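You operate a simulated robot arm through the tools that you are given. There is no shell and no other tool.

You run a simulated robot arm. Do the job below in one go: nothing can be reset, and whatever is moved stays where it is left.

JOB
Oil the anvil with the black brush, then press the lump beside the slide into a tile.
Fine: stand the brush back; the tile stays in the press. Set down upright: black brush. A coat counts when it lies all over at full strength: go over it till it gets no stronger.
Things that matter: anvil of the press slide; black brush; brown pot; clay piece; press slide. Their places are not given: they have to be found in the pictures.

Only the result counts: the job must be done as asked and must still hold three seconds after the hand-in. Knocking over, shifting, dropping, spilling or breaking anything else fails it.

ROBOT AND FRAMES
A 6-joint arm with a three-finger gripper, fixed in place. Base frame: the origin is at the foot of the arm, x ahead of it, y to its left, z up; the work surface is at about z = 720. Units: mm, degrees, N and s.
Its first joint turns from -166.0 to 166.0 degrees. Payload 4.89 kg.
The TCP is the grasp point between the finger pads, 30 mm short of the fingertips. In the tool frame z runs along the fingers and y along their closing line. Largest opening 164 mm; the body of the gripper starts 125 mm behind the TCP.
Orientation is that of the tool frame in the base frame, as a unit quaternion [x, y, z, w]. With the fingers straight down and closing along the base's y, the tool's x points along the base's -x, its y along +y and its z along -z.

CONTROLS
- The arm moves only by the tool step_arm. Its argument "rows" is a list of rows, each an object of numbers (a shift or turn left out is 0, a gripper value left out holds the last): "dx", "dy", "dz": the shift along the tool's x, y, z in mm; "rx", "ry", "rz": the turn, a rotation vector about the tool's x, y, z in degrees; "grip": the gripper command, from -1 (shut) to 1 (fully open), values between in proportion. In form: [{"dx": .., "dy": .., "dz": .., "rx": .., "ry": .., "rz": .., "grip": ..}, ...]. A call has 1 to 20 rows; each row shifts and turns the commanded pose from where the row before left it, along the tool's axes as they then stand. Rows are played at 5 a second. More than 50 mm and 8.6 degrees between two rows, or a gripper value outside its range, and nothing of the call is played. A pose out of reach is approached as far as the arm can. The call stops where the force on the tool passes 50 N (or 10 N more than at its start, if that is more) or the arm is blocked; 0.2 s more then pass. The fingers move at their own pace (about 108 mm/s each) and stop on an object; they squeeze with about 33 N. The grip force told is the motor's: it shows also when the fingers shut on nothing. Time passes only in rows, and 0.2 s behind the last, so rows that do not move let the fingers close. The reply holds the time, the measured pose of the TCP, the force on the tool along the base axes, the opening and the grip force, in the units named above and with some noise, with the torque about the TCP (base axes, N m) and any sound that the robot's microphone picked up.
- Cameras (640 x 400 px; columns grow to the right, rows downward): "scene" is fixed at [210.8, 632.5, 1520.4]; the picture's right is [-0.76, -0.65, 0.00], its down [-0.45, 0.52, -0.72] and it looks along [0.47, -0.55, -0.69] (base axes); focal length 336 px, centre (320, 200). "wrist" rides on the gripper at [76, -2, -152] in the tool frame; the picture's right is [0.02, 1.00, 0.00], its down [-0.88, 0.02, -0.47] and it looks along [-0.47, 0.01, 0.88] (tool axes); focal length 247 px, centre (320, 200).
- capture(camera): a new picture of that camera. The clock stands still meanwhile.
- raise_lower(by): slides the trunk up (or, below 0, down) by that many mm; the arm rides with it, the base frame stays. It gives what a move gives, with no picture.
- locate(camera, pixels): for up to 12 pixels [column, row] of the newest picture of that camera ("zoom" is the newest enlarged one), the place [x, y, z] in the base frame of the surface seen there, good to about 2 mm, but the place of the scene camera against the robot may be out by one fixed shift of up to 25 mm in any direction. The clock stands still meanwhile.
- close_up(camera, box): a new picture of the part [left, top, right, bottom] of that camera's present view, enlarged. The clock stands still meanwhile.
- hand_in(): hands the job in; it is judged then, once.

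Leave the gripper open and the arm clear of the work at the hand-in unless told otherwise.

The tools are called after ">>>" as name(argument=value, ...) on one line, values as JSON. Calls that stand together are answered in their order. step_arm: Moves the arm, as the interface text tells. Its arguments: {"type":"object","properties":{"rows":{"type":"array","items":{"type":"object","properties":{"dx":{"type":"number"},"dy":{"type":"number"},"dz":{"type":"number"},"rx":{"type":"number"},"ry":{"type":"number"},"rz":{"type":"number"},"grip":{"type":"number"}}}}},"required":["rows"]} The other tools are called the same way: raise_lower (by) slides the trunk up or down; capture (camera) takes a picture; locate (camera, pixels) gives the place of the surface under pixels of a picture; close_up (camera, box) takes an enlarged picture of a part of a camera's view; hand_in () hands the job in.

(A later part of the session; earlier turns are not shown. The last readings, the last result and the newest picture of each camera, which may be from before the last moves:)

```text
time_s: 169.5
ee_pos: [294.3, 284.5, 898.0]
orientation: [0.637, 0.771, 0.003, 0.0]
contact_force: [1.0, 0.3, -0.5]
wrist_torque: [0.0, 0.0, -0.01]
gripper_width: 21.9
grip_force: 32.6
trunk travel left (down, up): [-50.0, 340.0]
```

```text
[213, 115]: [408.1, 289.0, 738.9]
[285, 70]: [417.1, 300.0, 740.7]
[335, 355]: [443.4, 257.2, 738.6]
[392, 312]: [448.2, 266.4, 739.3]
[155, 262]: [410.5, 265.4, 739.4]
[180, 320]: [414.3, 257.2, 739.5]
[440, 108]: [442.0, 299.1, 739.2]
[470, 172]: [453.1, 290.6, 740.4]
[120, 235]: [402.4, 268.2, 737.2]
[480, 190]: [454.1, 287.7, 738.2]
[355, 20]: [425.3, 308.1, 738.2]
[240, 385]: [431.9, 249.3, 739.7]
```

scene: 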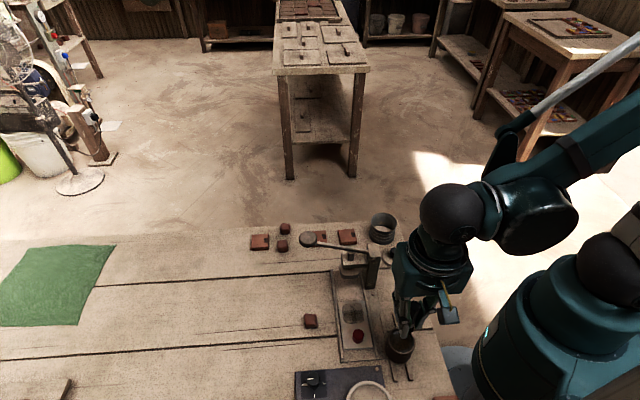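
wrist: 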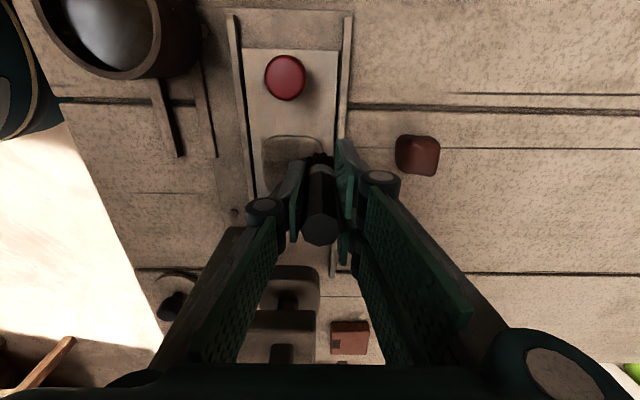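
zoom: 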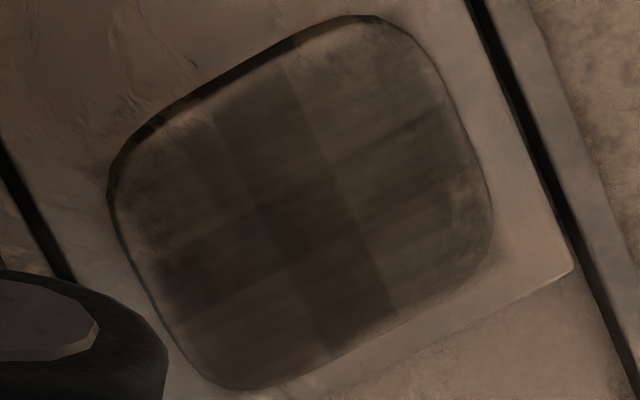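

The dark cross is exactly centred (±6 mm both ways), i.e. just the overlap of four equal patches; all four quarters are covered and no longer change. The oiling is done. Now I turn the tool back and carry the brush to its old place (450,422), staying high.

>>> step_arm(rows=[{"rz": -8.5}, {"rz": -8.5}, {"rz": -8.5}, {"rz": -8.5}, {"dx": -2.6, "dy": 41.5}, {"dx": -2.6, "dy": 41.5}, {"dx": -2.6, "dy": 41.5}, {"dx": -2.6, "dy": 41.5}, {"dx": -2.6, "dy": 41.5}, {"dx": 0}, {"dx": 0}])

>>> capture(camera="wrist")

>>> close_up(camera="scene", box=[260, 260, 420, 380])

```text
time_s: 171.9
ee_pos: [450.1, 423.0, 897.9]
orientation: [0.381, 0.924, 0.002, 0.002]
contact_force: [1.0, 0.2, -1.6]
wrist_torque: [-0.04, 0.01, 0.0]
gripper_width: 21.8
grip_force: 32.7
trunk travel left (down, up): [-50.0, 340.0]
```

```text
taken
```

wrist: 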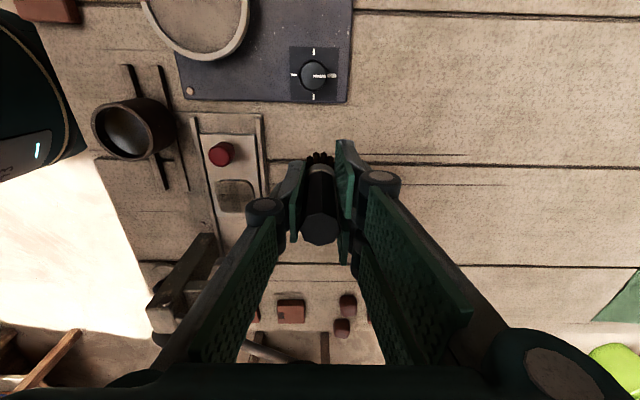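

```text
3.33 times, centred on (340, 320) of scene
```

zoom: 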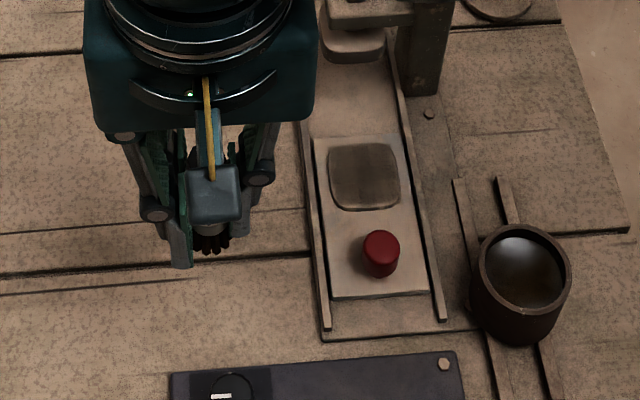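

Over the brush's old place. The anvil is unobstructed here, so I'll take one more look at its coat from both cameras.

>>> close_up(camera="scene", box=[337, 297, 377, 331])

>>> close_up(camera="wrist", box=[205, 170, 265, 220])

```text
11.76 times, centred on (357, 314) of scene
```

zoom: 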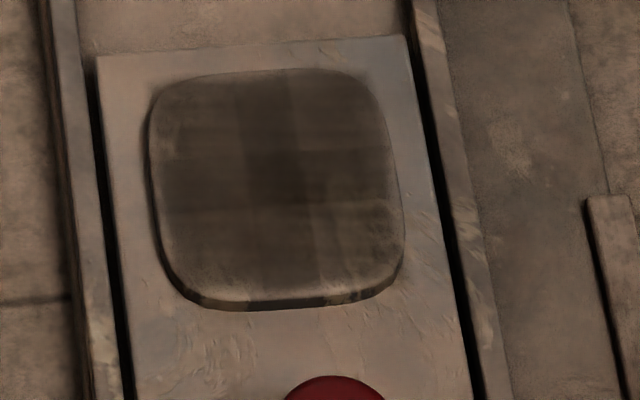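

```text
8.00 times, centred on (235, 195) of wrist
```

zoom: 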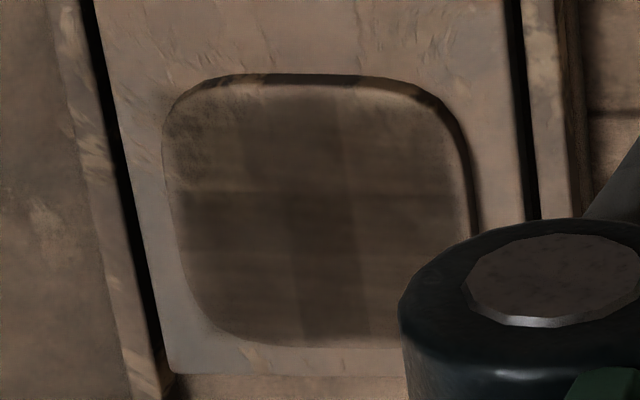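

Near rows look somewhat lighter than far rows here. To be certain this is lighting and not a weak coat, I'll dip once more firmly, go over the near half and the right side several times, and return to this same viewpoint to compare.

>>> step_arm(rows=[{"dx": 2.6, "dy": -41.5}, {"dx": 2.6, "dy": -41.5}, {"dx": 2.6, "dy": -41.5}, {"dx": 2.6, "dy": -41.5}, {"dx": 2.6, "dy": -41.5}, {"dx": 0}, {"dz": 40}, {"dz": 25}, {"dz": 8}, {"dz": 3}, {"dz": 1.2}, {"dz": 0}, {"dz": 0}])

>>> step_arm(rows=[{"dz": -10}, {"dz": -20}, {"dz": 0}, {"dz": 0}, {"dz": -47.2}, {"dx": -25.5, "dy": 22.6}, {"dx": -25.5, "dy": 22.6}, {"dx": -25.5, "dy": 22.6}, {"dz": 45}, {"dz": 45}, {"dz": 14}, {"dz": 4}, {"dz": 1}, {"dz": 0.7}, {"dz": 0}])

```text
time_s: 174.7
ee_pos: [295.0, 285.3, 821.3]
orientation: [0.382, 0.924, 0.002, 0.001]
contact_force: [0.3, -0.3, 36.0]
wrist_torque: [-0.06, -0.05, 0.0]
gripper_width: 22.1
grip_force: 32.9
trunk travel left (down, up): [-50.0, 340.0]
```

```text
time_s: 177.9
ee_pos: [397.6, 279.1, 787.9]
orientation: [0.382, 0.924, 0.003, 0.001]
contact_force: [-0.1, -0.4, -1.1]
wrist_torque: [-0.01, -0.01, 0.01]
gripper_width: 21.9
grip_force: 33.3
trunk travel left (down, up): [-50.0, 340.0]
```

Not quite touching; I'll lower 0.4 mm at a time until contact.

>>> step_arm(rows=[{"dz": 0.4}, {"dz": 0}])

>>> step_arm(rows=[{"dz": 0.4}, {"dz": 0}])

```text
time_s: 178.5
ee_pos: [396.2, 279.3, 788.5]
orientation: [0.382, 0.924, 0.002, 0.001]
contact_force: [-0.9, 0.6, 10.3]
wrist_torque: [-0.11, -0.1, 0.03]
gripper_width: 21.9
grip_force: 33.4
trunk travel left (down, up): [-50.0, 340.0]
```

```text
time_s: 179.1
ee_pos: [395.3, 279.6, 787.5]
orientation: [0.383, 0.924, 0.003, 0.001]
contact_force: [1.7, 1.3, 28.8]
wrist_torque: [-0.11, -0.34, 0.07]
gripper_width: 21.9
grip_force: 32.5
trunk travel left (down, up): [-50.0, 340.0]
```

Contact 29 N; I'll ease 0.2 mm and make two round trips per lane over the near half.

>>> step_arm(rows=[{"dz": -0.2}, {"dy": 9.2}, {"dy": 9.2}, {"dy": 9.2}, {"dy": 9.2}, {"dy": 9.2}, {"dy": -9.2}, {"dy": -9.2}, {"dy": -9.2}, {"dy": -9.2}, {"dy": -9.2}, {"dy": 9.2}, {"dy": 9.2}, {"dy": 9.2}, {"dy": 9.2}, {"dy": 9.2}, {"dy": 0}])

>>> step_arm(rows=[{"dz": -6}, {"dx": -8}, {"dz": 6}, {"dy": -9.2}, {"dy": -9.2}, {"dy": -9.2}, {"dy": -9.2}, {"dy": -9.2}, {"dy": 9.2}, {"dy": 9.2}, {"dy": 9.2}, {"dy": 9.2}, {"dy": 9.2}, {"dy": -9.2}, {"dy": -9.2}, {"dy": -9.2}, {"dy": -9.2}, {"dy": -9.2}, {"dy": 0}])

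>>> step_arm(rows=[{"dz": -6}, {"dx": -8}, {"dz": 6}, {"dy": 9.2}, {"dy": 9.2}, {"dy": 9.2}, {"dy": 9.2}, {"dy": 9.2}, {"dy": -9.2}, {"dy": -9.2}, {"dy": -9.2}, {"dy": -9.2}, {"dy": -9.2}, {"dy": 9.2}, {"dy": 9.2}, {"dy": 9.2}, {"dy": 9.2}, {"dy": 9.2}, {"dy": 0}])

>>> step_arm(rows=[{"dz": -6}, {"dx": -10}, {"dz": 6}, {"dy": -9.2}, {"dy": -9.2}, {"dy": -9.2}, {"dy": -9.2}, {"dy": -9.2}, {"dy": 9.2}, {"dy": 9.2}, {"dy": 9.2}, {"dy": 9.2}, {"dy": 9.2}, {"dy": 0}])

>>> step_arm(rows=[{"dz": -6}, {"dx": -10}, {"dz": 6}, {"dy": -9.2}, {"dy": -9.2}, {"dy": -9.2}, {"dy": -9.2}, {"dy": -9.2}, {"dy": 9.2}, {"dy": 9.2}, {"dy": 9.2}, {"dy": 9.2}, {"dy": 9.2}, {"dy": 0}])

>>> step_arm(rows=[{"dz": -6}, {"dx": -10}, {"dz": 6}, {"dy": -9.2}, {"dy": -9.2}, {"dy": -9.2}, {"dy": -9.2}, {"dy": -9.2}, {"dy": 9.2}, {"dy": 9.2}, {"dy": 9.2}, {"dy": 9.2}, {"dy": 9.2}, {"dy": 0}])

```text
time_s: 182.7
ee_pos: [429.4, 311.7, 789.1]
orientation: [0.382, 0.924, 0.003, 0.001]
contact_force: [0.4, 0.1, 0.1]
wrist_torque: [-0.03, 0.0, 0.0]
gripper_width: 22.1
grip_force: 33.0
trunk travel left (down, up): [-50.0, 340.0]
```

```text
time_s: 186.7
ee_pos: [402.6, 274.3, 789.0]
orientation: [0.382, 0.924, 0.002, 0.0]
contact_force: [4.4, 5.9, 28.1]
wrist_torque: [0.19, -0.4, 0.0]
gripper_width: 21.7
grip_force: 33.2
trunk travel left (down, up): [-50.0, 340.0]
```

```text
time_s: 190.7
ee_pos: [440.1, 301.4, 787.9]
orientation: [0.382, 0.924, 0.002, 0.001]
contact_force: [-1.8, -1.7, 12.2]
wrist_torque: [-0.12, 0.14, 0.01]
gripper_width: 21.9
grip_force: 33.1
trunk travel left (down, up): [-50.0, 340.0]
```

```text
time_s: 193.7
ee_pos: [447.2, 292.5, 788.6]
orientation: [0.381, 0.925, 0.003, 0.0]
contact_force: [-2.6, -3.0, 15.1]
wrist_torque: [-0.14, 0.16, 0.04]
gripper_width: 21.9
grip_force: 32.6
trunk travel left (down, up): [-50.0, 340.0]
```

```text
time_s: 196.7
ee_pos: [454.7, 286.2, 788.7]
orientation: [0.381, 0.924, 0.002, 0.001]
contact_force: [-3.0, -3.6, 16.2]
wrist_torque: [-0.22, 0.18, 0.01]
gripper_width: 21.9
grip_force: 33.1
trunk travel left (down, up): [-50.0, 340.0]
```

```text
time_s: 199.7
ee_pos: [460.8, 279.5, 788.1]
orientation: [0.382, 0.924, 0.003, 0.001]
contact_force: [-2.0, -1.8, 13.7]
wrist_torque: [-0.18, 0.24, 0.0]
gripper_width: 21.8
grip_force: 32.6
trunk travel left (down, up): [-50.0, 340.0]
```

I'll lift and return to the brush's place at the same height and compare the same pictures.

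>>> step_arm(rows=[{"dz": -20}, {"dz": -45}, {"dz": -45}, {"dx": 36.4, "dy": 31.1}, {"dx": 36.4, "dy": 31.1}, {"dx": 36.4, "dy": 31.1}, {"dx": 0}, {"dx": 0}])

>>> close_up(camera="scene", box=[337, 297, 377, 331])

>>> close_up(camera="wrist", box=[205, 170, 265, 220])

```text
time_s: 201.5
ee_pos: [450.7, 421.3, 897.3]
orientation: [0.382, 0.924, 0.002, 0.001]
contact_force: [1.1, -0.8, -1.2]
wrist_torque: [0.03, 0.07, 0.01]
gripper_width: 21.7
grip_force: 33.0
trunk travel left (down, up): [-50.0, 340.0]
```

```text
11.76 times, centred on (357, 314) of scene
```

zoom: 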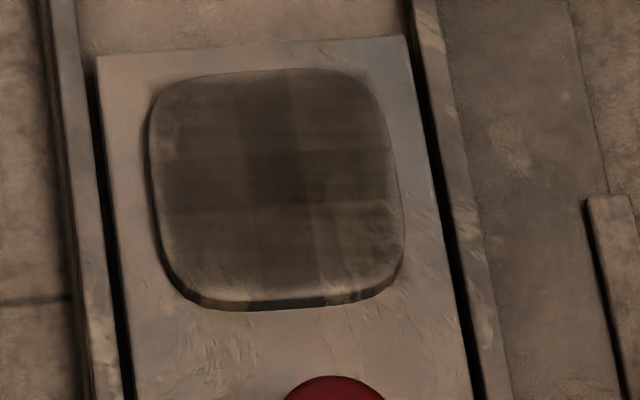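

```text
8.00 times, centred on (235, 195) of wrist
```

zoom: 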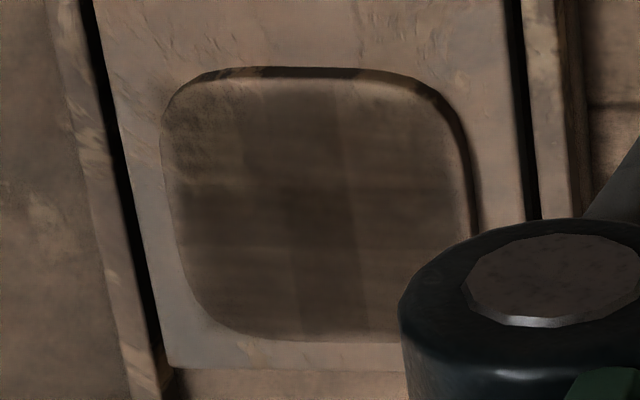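

The pictures are unchanged from before this extra round, so the coat is at full strength. Now I set the brush down: lower 126 mm, then in 1 mm steps until the bench is felt.

>>> step_arm(rows=[{"dz": 40}, {"dz": 40}, {"dz": 30}, {"dz": 12}, {"dz": 4}, {"dz": 0}])

>>> step_arm(rows=[{"dz": 1}, {"dz": 0}])

>>> step_arm(rows=[{"dz": 1}, {"dz": 0}])

```text
time_s: 202.9
ee_pos: [451.5, 421.4, 773.5]
orientation: [0.38, 0.925, 0.003, 0.001]
contact_force: [0.6, -0.3, -0.3]
wrist_torque: [0.0, 0.0, 0.02]
gripper_width: 21.8
grip_force: 33.3
trunk travel left (down, up): [-50.0, 340.0]
```

```text
time_s: 203.5
ee_pos: [451.5, 421.9, 771.7]
orientation: [0.382, 0.924, 0.003, 0.001]
contact_force: [-0.3, 1.1, -0.9]
wrist_torque: [-0.03, 0.01, 0.0]
gripper_width: 22.1
grip_force: 33.0
trunk travel left (down, up): [-50.0, 340.0]
```

```text
time_s: 204.1
ee_pos: [450.9, 422.9, 771.4]
orientation: [0.382, 0.924, 0.003, 0.002]
contact_force: [-0.1, -0.6, 0.2]
wrist_torque: [0.0, 0.0, -0.04]
gripper_width: 21.9
grip_force: 32.8
trunk travel left (down, up): [-50.0, 340.0]
```

No contact at 771 yet; a few more small steps.

>>> step_arm(rows=[{"dz": 0.7}, {"dz": 0}])

>>> step_arm(rows=[{"dz": 0.7}, {"dz": 0}])

>>> step_arm(rows=[{"dz": 0.5}, {"dz": 0}])

```text
time_s: 204.7
ee_pos: [450.5, 423.0, 770.6]
orientation: [0.381, 0.925, 0.002, 0.001]
contact_force: [-1.1, -0.2, -0.6]
wrist_torque: [-0.02, 0.02, 0.01]
gripper_width: 21.5
grip_force: 33.2
trunk travel left (down, up): [-50.0, 340.0]
```

```text
time_s: 205.3
ee_pos: [451.0, 421.7, 769.1]
orientation: [0.382, 0.924, 0.002, 0.001]
contact_force: [-1.0, 0.3, -0.1]
wrist_torque: [0.03, -0.04, -0.01]
gripper_width: 21.6
grip_force: 33.3
trunk travel left (down, up): [-50.0, 340.0]
```

```text
time_s: 205.9
ee_pos: [450.8, 423.0, 768.4]
orientation: [0.382, 0.924, 0.002, 0.001]
contact_force: [-0.3, 0.9, 4.7]
wrist_torque: [-0.04, 0.0, 0.01]
gripper_width: 21.7
grip_force: 33.2
trunk travel left (down, up): [-50.0, 340.0]
```

Bench contact (5 N). I'll open the fingers in steps to 60 mm, then rise straight up.

>>> step_arm(rows=[{"grip": -0.7}, {"grip": -0.65}, {"grip": -0.55}, {"grip": -0.4}, {"grip": -0.27}, {"grip": -0.27}])

>>> capture(camera="wrist")

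```text
time_s: 207.3
ee_pos: [450.1, 422.1, 768.1]
orientation: [0.382, 0.924, 0.003, 0.001]
contact_force: [1.2, 1.2, 0.7]
wrist_torque: [0.01, 0.02, 0.01]
gripper_width: 59.6
grip_force: 0.0
trunk travel left (down, up): [-50.0, 340.0]
```

```text
taken
```

wrist: 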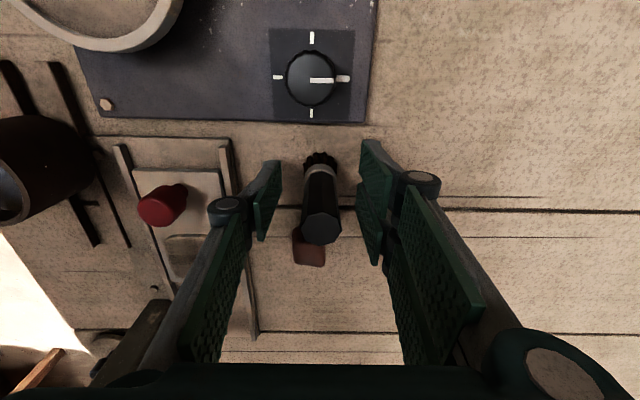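

The brush stands free. I'll rise straight up 130 mm and check it.

>>> step_arm(rows=[{"dz": -20}, {"dz": -35}, {"dz": -40}, {"dz": -35}, {"dz": 0}])

>>> capture(camera="wrist")

>>> close_up(camera="scene", box=[260, 260, 420, 380])

```text
time_s: 208.5
ee_pos: [450.1, 422.6, 899.2]
orientation: [0.382, 0.924, 0.002, 0.0]
contact_force: [0.1, 0.1, -1.1]
wrist_torque: [-0.04, 0.05, -0.02]
gripper_width: 60.0
grip_force: 0.0
trunk travel left (down, up): [-50.0, 340.0]
```

```text
taken
```

wrist: 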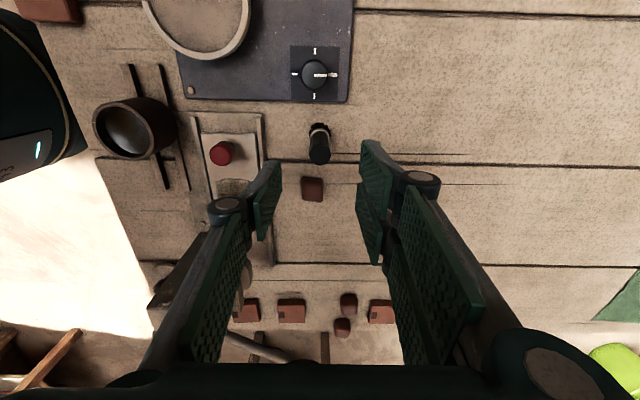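

```text
3.33 times, centred on (340, 320) of scene
```

zoom: 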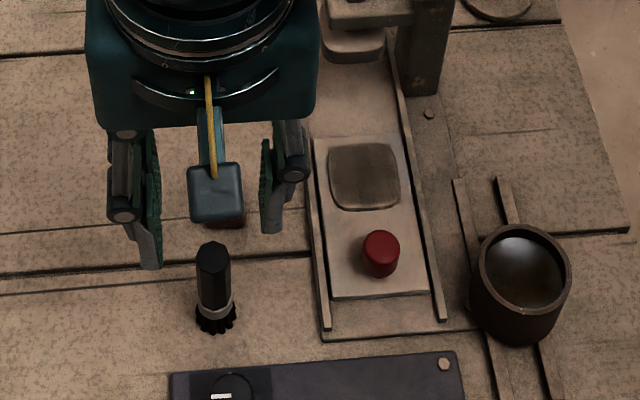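

The brush stands upright at its place. Next the lump: I'll enlarge the wrist view around it and locate its edges.

>>> close_up(camera="wrist", box=[285, 165, 345, 215])

>>> locate(camera="zoom", pixels=[[230, 160], [330, 160], [280, 120], [280, 205], [215, 180], [345, 180], [225, 210], [335, 210], [280, 160], [240, 130], [325, 130], [280, 95]])

```text
8.00 times, centred on (315, 190) of wrist
```

zoom: 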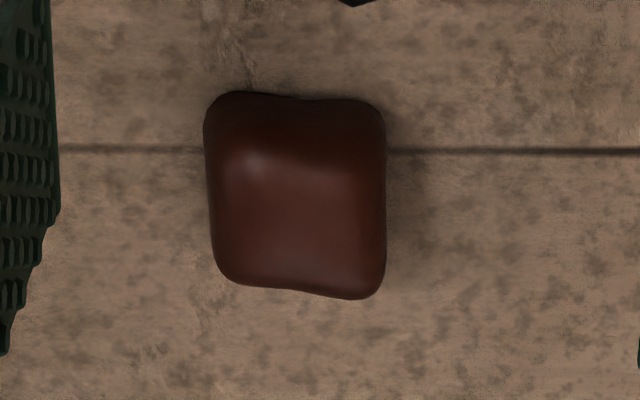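

```text
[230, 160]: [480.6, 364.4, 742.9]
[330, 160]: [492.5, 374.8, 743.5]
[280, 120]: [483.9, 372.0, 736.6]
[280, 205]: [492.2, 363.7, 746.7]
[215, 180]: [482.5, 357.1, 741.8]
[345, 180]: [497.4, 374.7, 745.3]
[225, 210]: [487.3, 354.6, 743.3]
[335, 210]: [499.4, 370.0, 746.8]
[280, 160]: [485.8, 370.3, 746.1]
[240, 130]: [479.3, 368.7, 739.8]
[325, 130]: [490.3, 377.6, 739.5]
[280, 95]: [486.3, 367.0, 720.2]
```

The lump is about 32×33 mm, centred near u≈607.5, v≈92.3 (about (495,364)), with straight faces along my closing direction. I'll move above it at the same height and check.

>>> step_arm(rows=[{"dx": -36.5, "dy": -4.8}, {"dx": -36.4, "dy": -4.8}, {"dx": 0}, {"dx": 0}])

>>> capture(camera="wrist")

>>> close_up(camera="wrist", box=[270, 100, 370, 180])

>>> locate(camera="zoom", pixels=[[320, 190], [280, 190], [360, 190], [320, 150], [320, 225], [300, 160], [340, 220]])

```text
time_s: 209.5
ee_pos: [495.9, 363.9, 898.3]
orientation: [0.382, 0.924, 0.002, 0.001]
contact_force: [0.5, 0.3, 0.2]
wrist_torque: [-0.01, 0.0, 0.0]
gripper_width: 59.7
grip_force: 0.0
trunk travel left (down, up): [-50.0, 340.0]
```

```text
taken
```

wrist: 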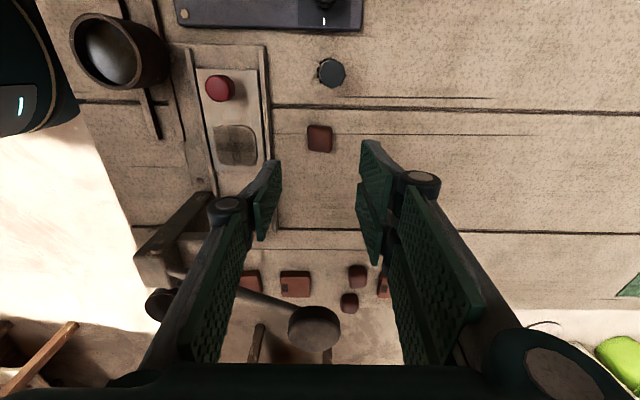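

```text
5.00 times, centred on (320, 140) of wrist
```

zoom: 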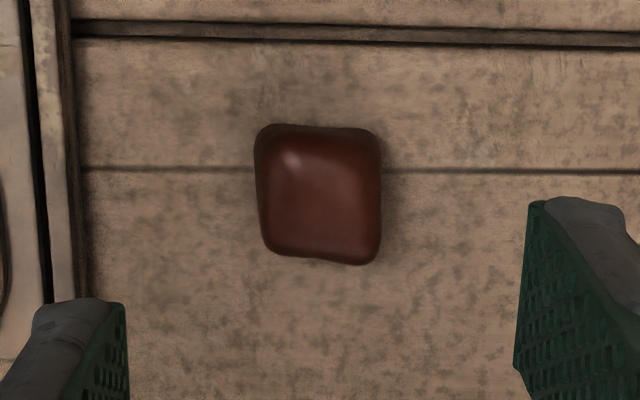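

```text
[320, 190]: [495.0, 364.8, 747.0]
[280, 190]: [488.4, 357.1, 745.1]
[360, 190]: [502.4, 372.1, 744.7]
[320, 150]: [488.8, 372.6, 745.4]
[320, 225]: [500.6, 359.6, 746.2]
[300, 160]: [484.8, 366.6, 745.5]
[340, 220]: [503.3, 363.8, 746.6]
```

The lump is centred under the gripper (its centre (494.9,364.0), TCP (495.9,363.9)). I'll go down to z≈754 (tips about 4 mm above the bench) and close.

>>> step_arm(rows=[{"dz": 40, "dx": 0.5}, {"dz": 40}, {"dz": 30}, {"dz": 20}, {"dz": 14}, {"dz": 0}])

>>> capture(camera="wrist")

```text
time_s: 210.9
ee_pos: [494.6, 365.5, 754.0]
orientation: [0.381, 0.925, 0.003, 0.001]
contact_force: [0.2, 0.5, -0.2]
wrist_torque: [0.01, 0.01, 0.02]
gripper_width: 59.7
grip_force: 0.0
trunk travel left (down, up): [-50.0, 340.0]
```

```text
taken
```

wrist: 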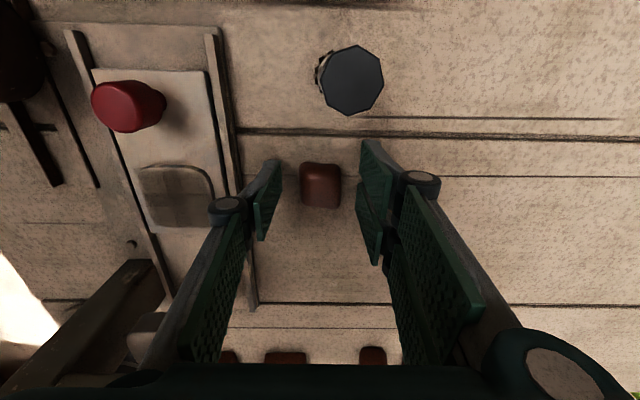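

The lump sits between the fingers. Closing.

>>> step_arm(rows=[{"grip": -1}, {"grip": -1}, {"grip": -1}, {"grip": -1}])

>>> step_arm(rows=[{"dz": -10}, {"dz": -20}, {"dz": -30}, {"dz": -30}, {"dz": 0}])

>>> capture(camera="wrist")

```text
time_s: 211.9
ee_pos: [495.8, 363.9, 754.3]
orientation: [0.382, 0.924, 0.003, 0.001]
contact_force: [-0.3, -0.4, -0.3]
wrist_torque: [0.02, 0.01, 0.0]
gripper_width: 33.4
grip_force: 33.0
trunk travel left (down, up): [-50.0, 340.0]
```

```text
time_s: 213.1
ee_pos: [494.9, 364.3, 843.0]
orientation: [0.381, 0.924, 0.003, 0.001]
contact_force: [-0.3, 0.5, -0.3]
wrist_torque: [0.02, -0.01, 0.0]
gripper_width: 0.0
grip_force: 33.1
trunk travel left (down, up): [-50.0, 340.0]
```

```text
taken
```

wrist: 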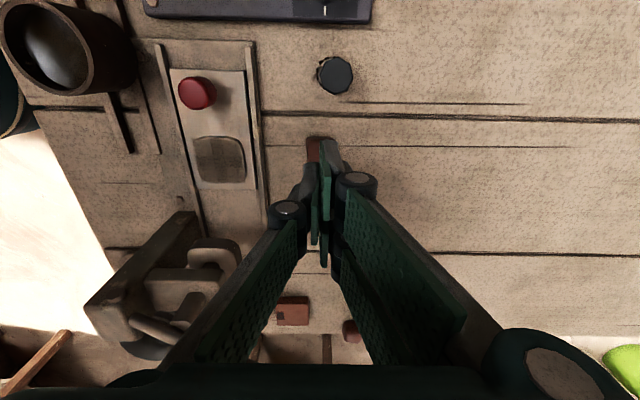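

The lump slipped out of the fingers (opening 0). I'll open again and look where it is.

>>> step_arm(rows=[{"grip": -0.2}, {"grip": -0.2}, {"grip": -0.2}, {"dz": -20}, {"dz": 0}])

>>> capture(camera="wrist")

>>> close_up(camera="wrist", box=[270, 100, 370, 200])

>>> locate(camera="zoom", pixels=[[320, 170], [320, 190], [280, 180], [360, 180], [320, 140], [320, 220]])

>>> close_up(camera="scene", box=[270, 280, 350, 360])

```text
time_s: 214.3
ee_pos: [495.5, 363.6, 863.1]
orientation: [0.381, 0.924, 0.003, 0.002]
contact_force: [-0.2, 0.0, 0.2]
wrist_torque: [-0.01, 0.02, -0.01]
gripper_width: 65.8
grip_force: 0.0
trunk travel left (down, up): [-50.0, 340.0]
```

```text
taken
```

wrist: 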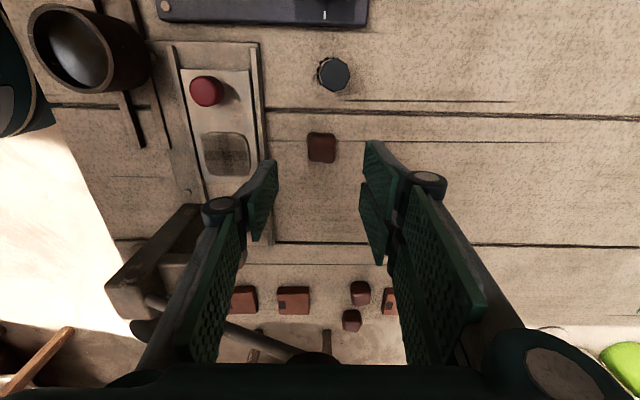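

```text
4.00 times, centred on (320, 150) of wrist
```

zoom: 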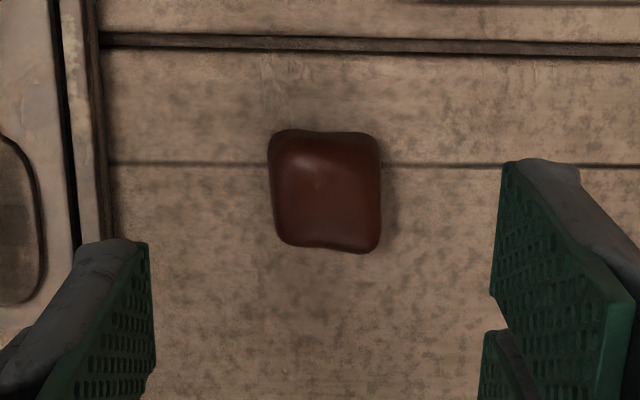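

```text
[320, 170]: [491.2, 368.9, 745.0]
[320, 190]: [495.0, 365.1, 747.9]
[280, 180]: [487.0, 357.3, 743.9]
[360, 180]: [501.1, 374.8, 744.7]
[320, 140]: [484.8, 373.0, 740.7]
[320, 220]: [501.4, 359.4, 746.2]
```

```text
5.00 times, centred on (310, 320) of scene
```

zoom: 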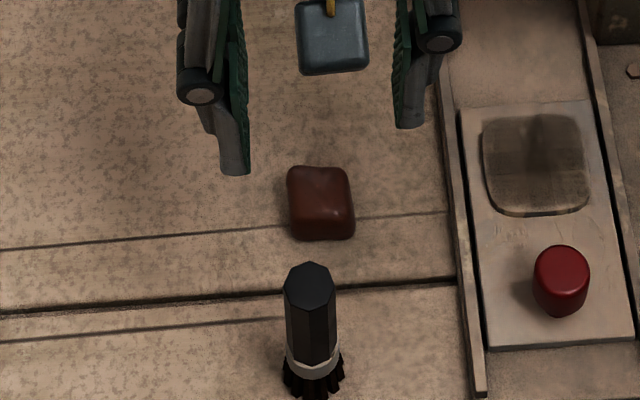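

The lump sits where it was, upright and unhurt, at about (495.5,365). Its widest part seems to be at the base, so I must grip lower. I'll recentre slightly, go down until the tips almost touch the bench, and check the force.

>>> step_arm(rows=[{"dz": 40, "dx": 1, "dy": 1}, {"dz": 40}, {"dz": 20}, {"dz": 8}, {"dz": 2}, {"dz": 0}])

>>> step_arm(rows=[{"dz": 1}, {"dz": 0}])

>>> step_arm(rows=[{"dz": 1}, {"dz": 0}])

```text
time_s: 215.7
ee_pos: [495.2, 366.1, 754.5]
orientation: [0.382, 0.924, 0.003, 0.001]
contact_force: [0.4, 1.3, 1.0]
wrist_torque: [0.0, -0.01, 0.0]
gripper_width: 65.6
grip_force: 0.1
trunk travel left (down, up): [-50.0, 340.0]
```

```text
time_s: 216.3
ee_pos: [495.0, 366.7, 752.8]
orientation: [0.382, 0.924, 0.002, 0.002]
contact_force: [0.3, -0.1, 0.0]
wrist_torque: [0.02, -0.02, 0.0]
gripper_width: 65.4
grip_force: 0.0
trunk travel left (down, up): [-50.0, 340.0]
```

```text
time_s: 216.9
ee_pos: [493.5, 365.9, 752.6]
orientation: [0.382, 0.924, 0.003, 0.001]
contact_force: [-0.3, 0.5, -0.6]
wrist_torque: [0.01, 0.03, 0.02]
gripper_width: 65.7
grip_force: 0.0
trunk travel left (down, up): [-50.0, 340.0]
```

No bench contact yet at about 752. One more millimetre, then close and lift very slowly.

>>> step_arm(rows=[{"dz": 1}, {"dz": 0}])

>>> step_arm(rows=[{"grip": -0.5}, {"grip": -0.6}, {"grip": -1}, {"grip": -1}, {"grip": -1}, {"grip": -1}])

>>> step_arm(rows=[{"dz": -1}, {"dz": -1}, {"dz": -2}, {"dz": 0}])

```text
time_s: 217.5
ee_pos: [494.2, 367.3, 751.0]
orientation: [0.382, 0.924, 0.002, 0.001]
contact_force: [-0.3, 0.9, 0.7]
wrist_torque: [0.03, 0.02, -0.01]
gripper_width: 65.6
grip_force: 0.1
trunk travel left (down, up): [-50.0, 340.0]
```

```text
time_s: 218.9
ee_pos: [494.2, 365.3, 752.5]
orientation: [0.383, 0.924, 0.003, 0.002]
contact_force: [0.4, 0.6, -0.8]
wrist_torque: [0.02, 0.02, -0.01]
gripper_width: 33.3
grip_force: 33.2
trunk travel left (down, up): [-50.0, 340.0]
```

```text
time_s: 219.9
ee_pos: [494.7, 365.2, 756.4]
orientation: [0.382, 0.924, 0.002, 0.002]
contact_force: [0.2, -0.3, -0.5]
wrist_torque: [0.01, 0.0, -0.02]
gripper_width: 33.0
grip_force: 32.3
trunk travel left (down, up): [-50.0, 340.0]
```

Still 33 mm after 4 mm of lift. I'll look, and go on slowly.

>>> step_arm(rows=[{"dz": -2}, {"dz": -2}, {"dz": -2}, {"dz": 0}])

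>>> close_up(camera="scene", box=[270, 280, 350, 360])

>>> close_up(camera="wrist", box=[260, 120, 380, 240])

```text
time_s: 220.9
ee_pos: [494.1, 367.3, 761.9]
orientation: [0.382, 0.924, 0.002, 0.001]
contact_force: [-0.9, 0.5, -0.3]
wrist_torque: [0.01, 0.02, 0.0]
gripper_width: 33.2
grip_force: 32.6
trunk travel left (down, up): [-50.0, 340.0]
```

```text
5.00 times, centred on (310, 320) of scene
```

zoom: 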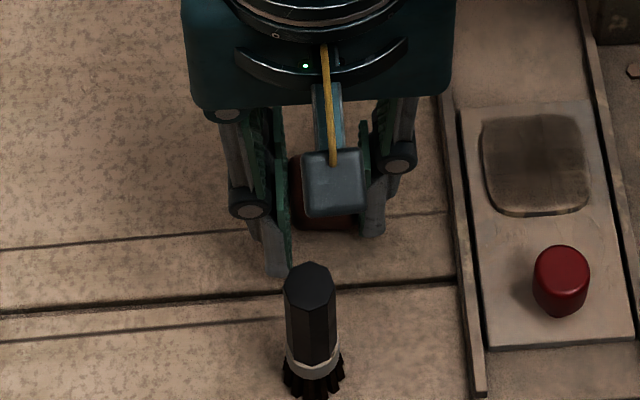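

```text
3.33 times, centred on (320, 180) of wrist
```

zoom: 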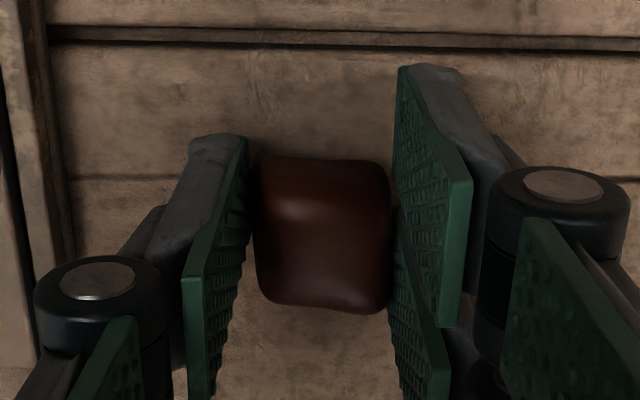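

I'll measure the lump's height now.

>>> locate(camera="zoom", pixels=[[320, 230], [280, 230], [370, 230], [320, 180], [320, 280]])

```text
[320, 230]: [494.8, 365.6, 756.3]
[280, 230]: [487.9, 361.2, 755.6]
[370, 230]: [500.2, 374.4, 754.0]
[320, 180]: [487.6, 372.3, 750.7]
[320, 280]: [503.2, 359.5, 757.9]
```

The lump is lifted (top at z≈757, up 9 mm) and held. I'll continue up slowly to TCP z≈784.

>>> step_arm(rows=[{"dz": -2}, {"dz": -3}, {"dz": -3}, {"dz": -3}, {"dz": -3}, {"dz": -3}, {"dz": -3}, {"dz": -2}, {"dz": 0}])

>>> close_up(camera="wrist", box=[260, 120, 380, 240])

>>> locate(camera="zoom", pixels=[[320, 230], [280, 230], [370, 230], [320, 180], [320, 280]])

```text
time_s: 222.9
ee_pos: [494.3, 366.8, 784.2]
orientation: [0.381, 0.924, 0.002, 0.001]
contact_force: [-0.8, 0.0, -0.8]
wrist_torque: [0.02, 0.03, 0.03]
gripper_width: 33.2
grip_force: 33.2
trunk travel left (down, up): [-50.0, 340.0]
```

```text
3.33 times, centred on (320, 180) of wrist
```

zoom: 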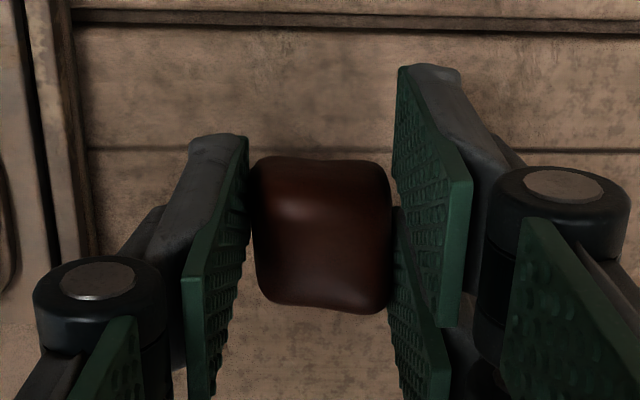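

```text
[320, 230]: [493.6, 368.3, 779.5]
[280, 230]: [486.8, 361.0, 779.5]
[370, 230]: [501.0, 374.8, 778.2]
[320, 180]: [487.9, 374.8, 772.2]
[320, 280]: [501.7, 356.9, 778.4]
```

Held firmly (top z≈780, bottom ≈752, well above the rail at 734). I'll carry it slowly sideways over the anvil centre (u≈500.3, v≈107).

>>> step_arm(rows=[{"dx": -0.6, "dy": -4}, {"dx": -1.2, "dy": -8}, {"dx": -1.2, "dy": -8.6}, {"dx": -1.2, "dy": -8.6}, {"dx": -1.2, "dy": -8.6}, {"dx": -1.2, "dy": -8.6}, {"dx": -1.2, "dy": -8.6}, {"dx": -1.2, "dy": -8.6}, {"dx": -1.2, "dy": -8.6}, {"dx": -1.2, "dy": -8.6}, {"dx": -1.2, "dy": -8.6}, {"dx": -1.2, "dy": -8.6}, {"dx": -1.2, "dy": -6}, {"dx": -0.5, "dy": -4.6}, {"dx": 0}, {"dx": 0}])

>>> capture(camera="wrist")

>>> close_up(camera="wrist", box=[250, 60, 390, 240])

>>> close_up(camera="scene", box=[310, 270, 410, 370])

```text
time_s: 226.3
ee_pos: [428.1, 278.2, 782.8]
orientation: [0.382, 0.924, 0.002, 0.001]
contact_force: [-0.4, 0.5, -0.5]
wrist_torque: [0.03, -0.02, 0.02]
gripper_width: 33.1
grip_force: 32.7
trunk travel left (down, up): [-50.0, 340.0]
```

```text
taken
```

wrist: 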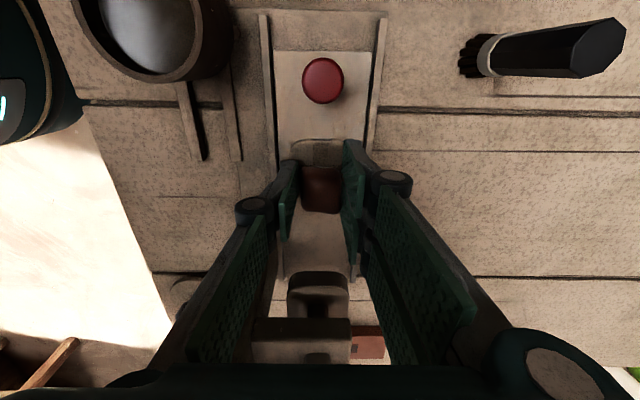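

```text
2.22 times, centred on (320, 150) of wrist
```

zoom: 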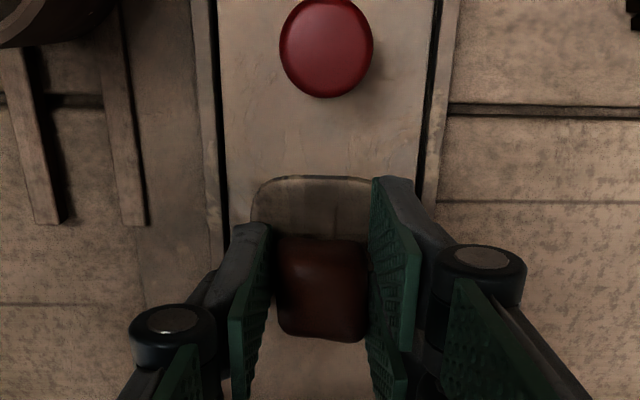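

```text
4.00 times, centred on (360, 320) of scene
```

zoom: 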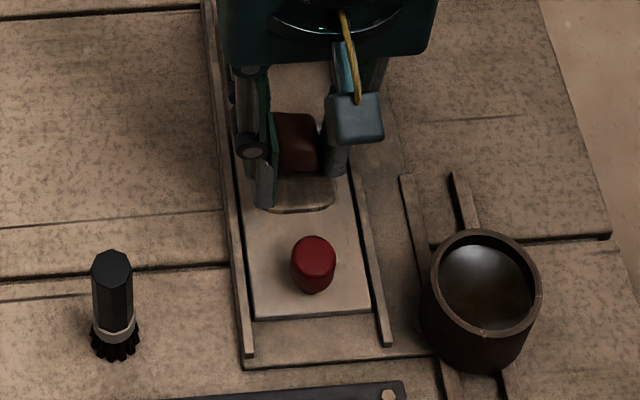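

I'll locate the anvil's near edge and the lump in this view to confirm centring.

>>> locate(camera="zoom", pixels=[[312, 184], [312, 225], [257, 205], [370, 185], [320, 280], [290, 285], [350, 285], [320, 245], [320, 325], [325, 170]])

```text
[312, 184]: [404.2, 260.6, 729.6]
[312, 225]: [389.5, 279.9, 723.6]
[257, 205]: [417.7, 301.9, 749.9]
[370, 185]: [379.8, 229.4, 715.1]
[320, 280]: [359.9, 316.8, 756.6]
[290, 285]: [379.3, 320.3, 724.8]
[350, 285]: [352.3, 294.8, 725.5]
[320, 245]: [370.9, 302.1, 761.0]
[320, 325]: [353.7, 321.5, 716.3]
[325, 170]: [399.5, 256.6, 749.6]
```

That used the scene zoom; I'll retake the wrist zoom and locate there.

>>> close_up(camera="wrist", box=[250, 60, 390, 240])

>>> locate(camera="zoom", pixels=[[312, 186], [312, 225], [257, 205], [360, 190], [320, 280], [290, 285], [350, 285], [320, 250], [320, 325], [325, 60], [228, 100], [425, 100]])

```text
2.22 times, centred on (320, 150) of wrist
```

zoom: 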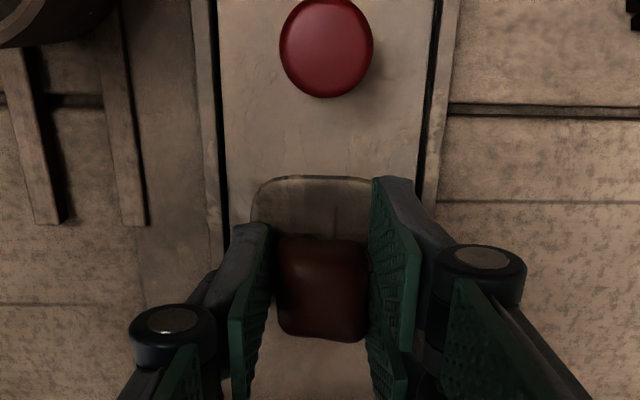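

```text
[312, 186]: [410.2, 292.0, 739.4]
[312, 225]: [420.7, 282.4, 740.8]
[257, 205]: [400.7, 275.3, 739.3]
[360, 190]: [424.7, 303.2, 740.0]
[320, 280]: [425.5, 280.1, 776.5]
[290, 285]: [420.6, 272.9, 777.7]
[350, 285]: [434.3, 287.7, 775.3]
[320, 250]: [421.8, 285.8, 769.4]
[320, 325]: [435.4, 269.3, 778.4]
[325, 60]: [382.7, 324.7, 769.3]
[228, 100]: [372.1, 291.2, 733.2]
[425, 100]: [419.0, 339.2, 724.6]
```

The lump is centred on the anvil within about 1 mm. I'll lower it: 10 mm, then half-millimetre steps until contact.

>>> step_arm(rows=[{"dz": 3}, {"dz": 3}, {"dz": 2}, {"dz": 2}, {"dz": 0}])

>>> step_arm(rows=[{"dz": 0.7}, {"dz": 0}])

>>> step_arm(rows=[{"dz": 0.7}, {"dz": 0}])

```text
time_s: 227.5
ee_pos: [429.5, 278.4, 773.5]
orientation: [0.382, 0.924, 0.002, 0.001]
contact_force: [0.3, 0.2, -0.5]
wrist_torque: [-0.01, -0.05, 0.02]
gripper_width: 33.3
grip_force: 33.3
trunk travel left (down, up): [-50.0, 340.0]
```

```text
time_s: 228.1
ee_pos: [428.2, 278.7, 772.5]
orientation: [0.382, 0.924, 0.002, 0.0]
contact_force: [-0.4, -0.7, -1.4]
wrist_torque: [0.01, -0.03, 0.01]
gripper_width: 33.4
grip_force: 33.0
trunk travel left (down, up): [-50.0, 340.0]
```

```text
time_s: 228.7
ee_pos: [429.0, 277.9, 771.9]
orientation: [0.382, 0.924, 0.003, 0.001]
contact_force: [0.9, -1.0, -0.6]
wrist_torque: [0.0, 0.02, 0.01]
gripper_width: 33.1
grip_force: 33.0
trunk travel left (down, up): [-50.0, 340.0]
```

Not yet in contact; more small steps.

>>> step_arm(rows=[{"dz": 0.7}, {"dz": 0}])

>>> step_arm(rows=[{"dz": 0.6}, {"dz": 0}])

>>> step_arm(rows=[{"dz": 0.5}, {"dz": 0}])

```text
time_s: 229.3
ee_pos: [429.2, 278.3, 771.7]
orientation: [0.382, 0.924, 0.002, 0.001]
contact_force: [-0.2, 1.0, 7.6]
wrist_torque: [-0.06, -0.03, 0.02]
gripper_width: 33.3
grip_force: 33.5
trunk travel left (down, up): [-50.0, 340.0]
```

```text
time_s: 229.9
ee_pos: [429.7, 278.0, 771.3]
orientation: [0.382, 0.924, 0.003, 0.002]
contact_force: [2.2, 1.9, 32.0]
wrist_torque: [-0.07, -0.19, 0.05]
gripper_width: 33.2
grip_force: 32.7
trunk travel left (down, up): [-50.0, 340.0]
```

```text
time_s: 230.5
ee_pos: [427.1, 279.0, 770.6]
orientation: [0.382, 0.924, 0.002, 0.001]
contact_force: [2.7, 2.6, 33.4]
wrist_torque: [0.01, -0.23, 0.03]
gripper_width: 33.2
grip_force: 32.8
trunk travel left (down, up): [-50.0, 340.0]
```

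Contact (33 N). I'll ease off 0.9 mm and open the fingers to 60 mm.

>>> step_arm(rows=[{"dz": -0.9}, {"dz": 0}, {"grip": -0.55}, {"grip": -0.5}, {"grip": -0.4}, {"grip": -0.27}, {"grip": -0.27}])

>>> step_arm(rows=[{"dz": -10}, {"dz": -20}, {"dz": -30}, {"dz": -40}, {"dz": 0}])

>>> capture(camera="wrist")

>>> close_up(camera="scene", box=[310, 270, 410, 370])

```text
time_s: 232.1
ee_pos: [429.1, 278.6, 772.4]
orientation: [0.382, 0.924, 0.002, 0.001]
contact_force: [-0.5, 0.4, -0.5]
wrist_torque: [0.02, 0.02, -0.03]
gripper_width: 59.6
grip_force: 0.1
trunk travel left (down, up): [-50.0, 340.0]
```

```text
time_s: 233.3
ee_pos: [428.4, 278.1, 871.9]
orientation: [0.382, 0.924, 0.003, 0.001]
contact_force: [0.4, 0.8, 0.1]
wrist_torque: [-0.06, 0.04, -0.04]
gripper_width: 59.8
grip_force: 0.0
trunk travel left (down, up): [-50.0, 340.0]
```

```text
taken
```

wrist: 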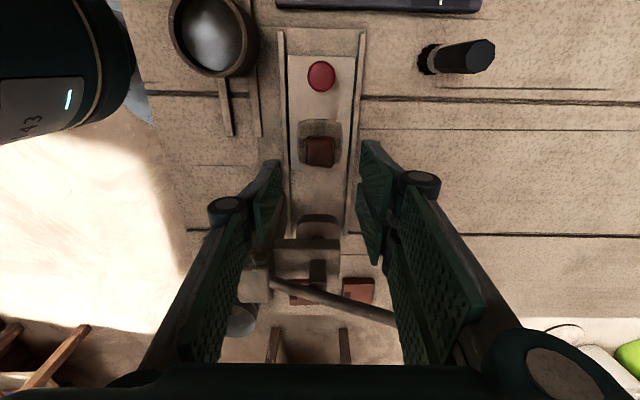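

```text
4.00 times, centred on (360, 320) of scene
```

zoom: 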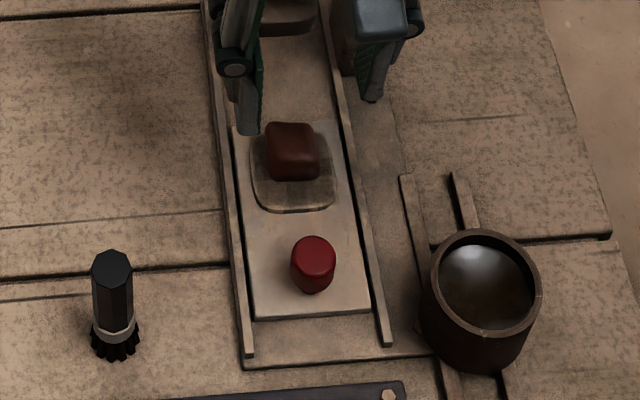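

The lump stands on the anvil. I'll zoom in to check how well it is centred.

>>> close_up(camera="wrist", box=[270, 50, 370, 190])

>>> locate(camera="zoom", pixels=[[320, 200], [260, 205], [376, 205], [320, 206], [320, 250], [285, 280], [365, 280], [285, 250], [360, 290], [264, 310], [375, 310], [320, 85]])

```text
2.86 times, centred on (320, 120) of wrist
```

zoom: 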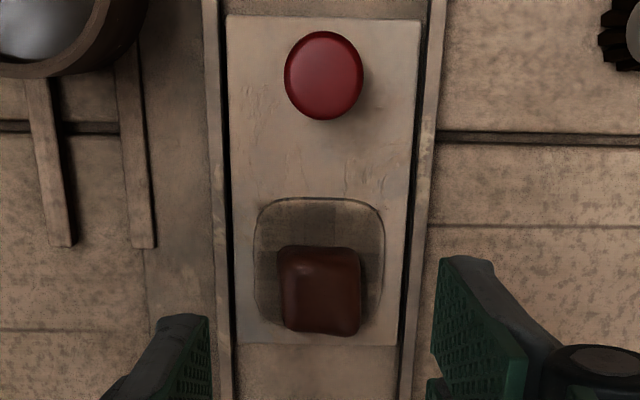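

```text
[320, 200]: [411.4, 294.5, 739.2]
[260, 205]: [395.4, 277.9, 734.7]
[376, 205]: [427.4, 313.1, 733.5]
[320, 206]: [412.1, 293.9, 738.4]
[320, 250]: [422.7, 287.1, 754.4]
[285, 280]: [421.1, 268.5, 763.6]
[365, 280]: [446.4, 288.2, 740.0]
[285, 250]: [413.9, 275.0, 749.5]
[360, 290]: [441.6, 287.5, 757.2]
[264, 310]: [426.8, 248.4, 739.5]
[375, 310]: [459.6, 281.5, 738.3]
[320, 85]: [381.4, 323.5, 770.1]
```

The lump is centred across, but about 4 mm too far along the slide (spans v≈95–128, anvil centre 107.5). I'll regrip it, lift 3 mm, shift 4 mm back and set it down again.

>>> step_arm(rows=[{"dz": 40}, {"dz": 30}, {"dz": 20}, {"dz": 9.5}, {"dz": 0}, {"grip": -0.5}, {"grip": -0.6}, {"grip": -1}, {"grip": -1}, {"grip": -1}, {"grip": -1}])

>>> step_arm(rows=[{"dz": -1}, {"dz": -1}, {"dz": -1.5}, {"dz": 0}, {"dx": 1}, {"dx": 1.5}, {"dx": 1.5}, {"dx": 0}, {"dz": 1}, {"dz": 1}, {"dz": 1}, {"dz": 0}])

```text
time_s: 235.7
ee_pos: [428.2, 278.0, 771.5]
orientation: [0.382, 0.924, 0.002, 0.001]
contact_force: [0.4, -0.2, -0.1]
wrist_torque: [0.0, 0.02, 0.01]
gripper_width: 33.2
grip_force: 33.5
trunk travel left (down, up): [-50.0, 340.0]
```

```text
time_s: 238.3
ee_pos: [425.3, 281.9, 771.5]
orientation: [0.382, 0.924, 0.003, 0.001]
contact_force: [0.6, -0.1, -0.3]
wrist_torque: [0.01, 0.0, 0.0]
gripper_width: 33.6
grip_force: 33.5
trunk travel left (down, up): [-50.0, 340.0]
```

Now lower the last bit until contact, ease off and open.

>>> step_arm(rows=[{"dz": 0.6}, {"dz": 0}])

>>> step_arm(rows=[{"dz": 0.5}, {"dz": 0}])

```text
time_s: 238.9
ee_pos: [426.0, 279.4, 771.1]
orientation: [0.382, 0.924, 0.002, 0.001]
contact_force: [-0.3, -0.6, 2.8]
wrist_torque: [-0.03, 0.0, -0.02]
gripper_width: 33.4
grip_force: 33.0
trunk travel left (down, up): [-50.0, 340.0]
```

```text
time_s: 239.5
ee_pos: [425.9, 281.4, 771.9]
orientation: [0.381, 0.924, 0.002, 0.001]
contact_force: [0.7, 1.4, 16.7]
wrist_torque: [-0.01, -0.1, 0.04]
gripper_width: 32.8
grip_force: 32.8
trunk travel left (down, up): [-50.0, 340.0]
```

Contact (17 N). Ease off 0.4 mm, open, rise and check.

>>> step_arm(rows=[{"dz": -0.4}, {"dz": 0}, {"grip": -0.55}, {"grip": -0.5}, {"grip": -0.4}, {"grip": -0.27}, {"grip": -0.27}, {"dz": -10}, {"dz": -20}, {"dz": -30}, {"dz": -40}, {"dz": 0}])

>>> close_up(camera="wrist", box=[270, 50, 370, 190])

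>>> locate(camera="zoom", pixels=[[320, 205], [320, 240], [320, 245], [320, 250], [320, 290], [260, 280], [380, 280], [320, 320], [320, 325], [300, 345], [400, 340]])

```text
time_s: 242.1
ee_pos: [425.4, 281.4, 872.1]
orientation: [0.382, 0.924, 0.002, 0.001]
contact_force: [-0.3, 0.4, 0.7]
wrist_torque: [-0.03, 0.04, -0.01]
gripper_width: 60.1
grip_force: 0.1
trunk travel left (down, up): [-50.0, 340.0]
```

```text
2.86 times, centred on (320, 120) of wrist
```

zoom: 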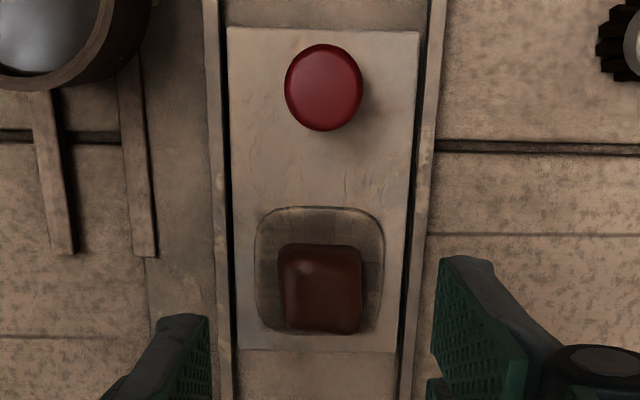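

```text
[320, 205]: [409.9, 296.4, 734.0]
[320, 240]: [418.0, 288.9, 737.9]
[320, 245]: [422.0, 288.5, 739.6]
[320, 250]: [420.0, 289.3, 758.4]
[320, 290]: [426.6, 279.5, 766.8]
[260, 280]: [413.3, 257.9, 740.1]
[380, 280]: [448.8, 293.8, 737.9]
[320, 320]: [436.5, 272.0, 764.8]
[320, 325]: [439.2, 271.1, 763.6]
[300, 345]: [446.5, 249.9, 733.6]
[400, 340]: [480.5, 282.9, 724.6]
```

Now the lump is centred (v≈91.5–123 on an anvil centred at 107). Next the slide: I'll locate the red knob's top in this view.

>>> locate(camera="zoom", pixels=[[323, 85], [290, 85], [358, 85], [323, 52], [323, 120], [323, 30]])

```text
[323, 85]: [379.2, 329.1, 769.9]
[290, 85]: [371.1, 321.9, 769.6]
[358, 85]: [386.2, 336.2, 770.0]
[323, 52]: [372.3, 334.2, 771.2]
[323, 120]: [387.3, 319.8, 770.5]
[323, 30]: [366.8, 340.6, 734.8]
```

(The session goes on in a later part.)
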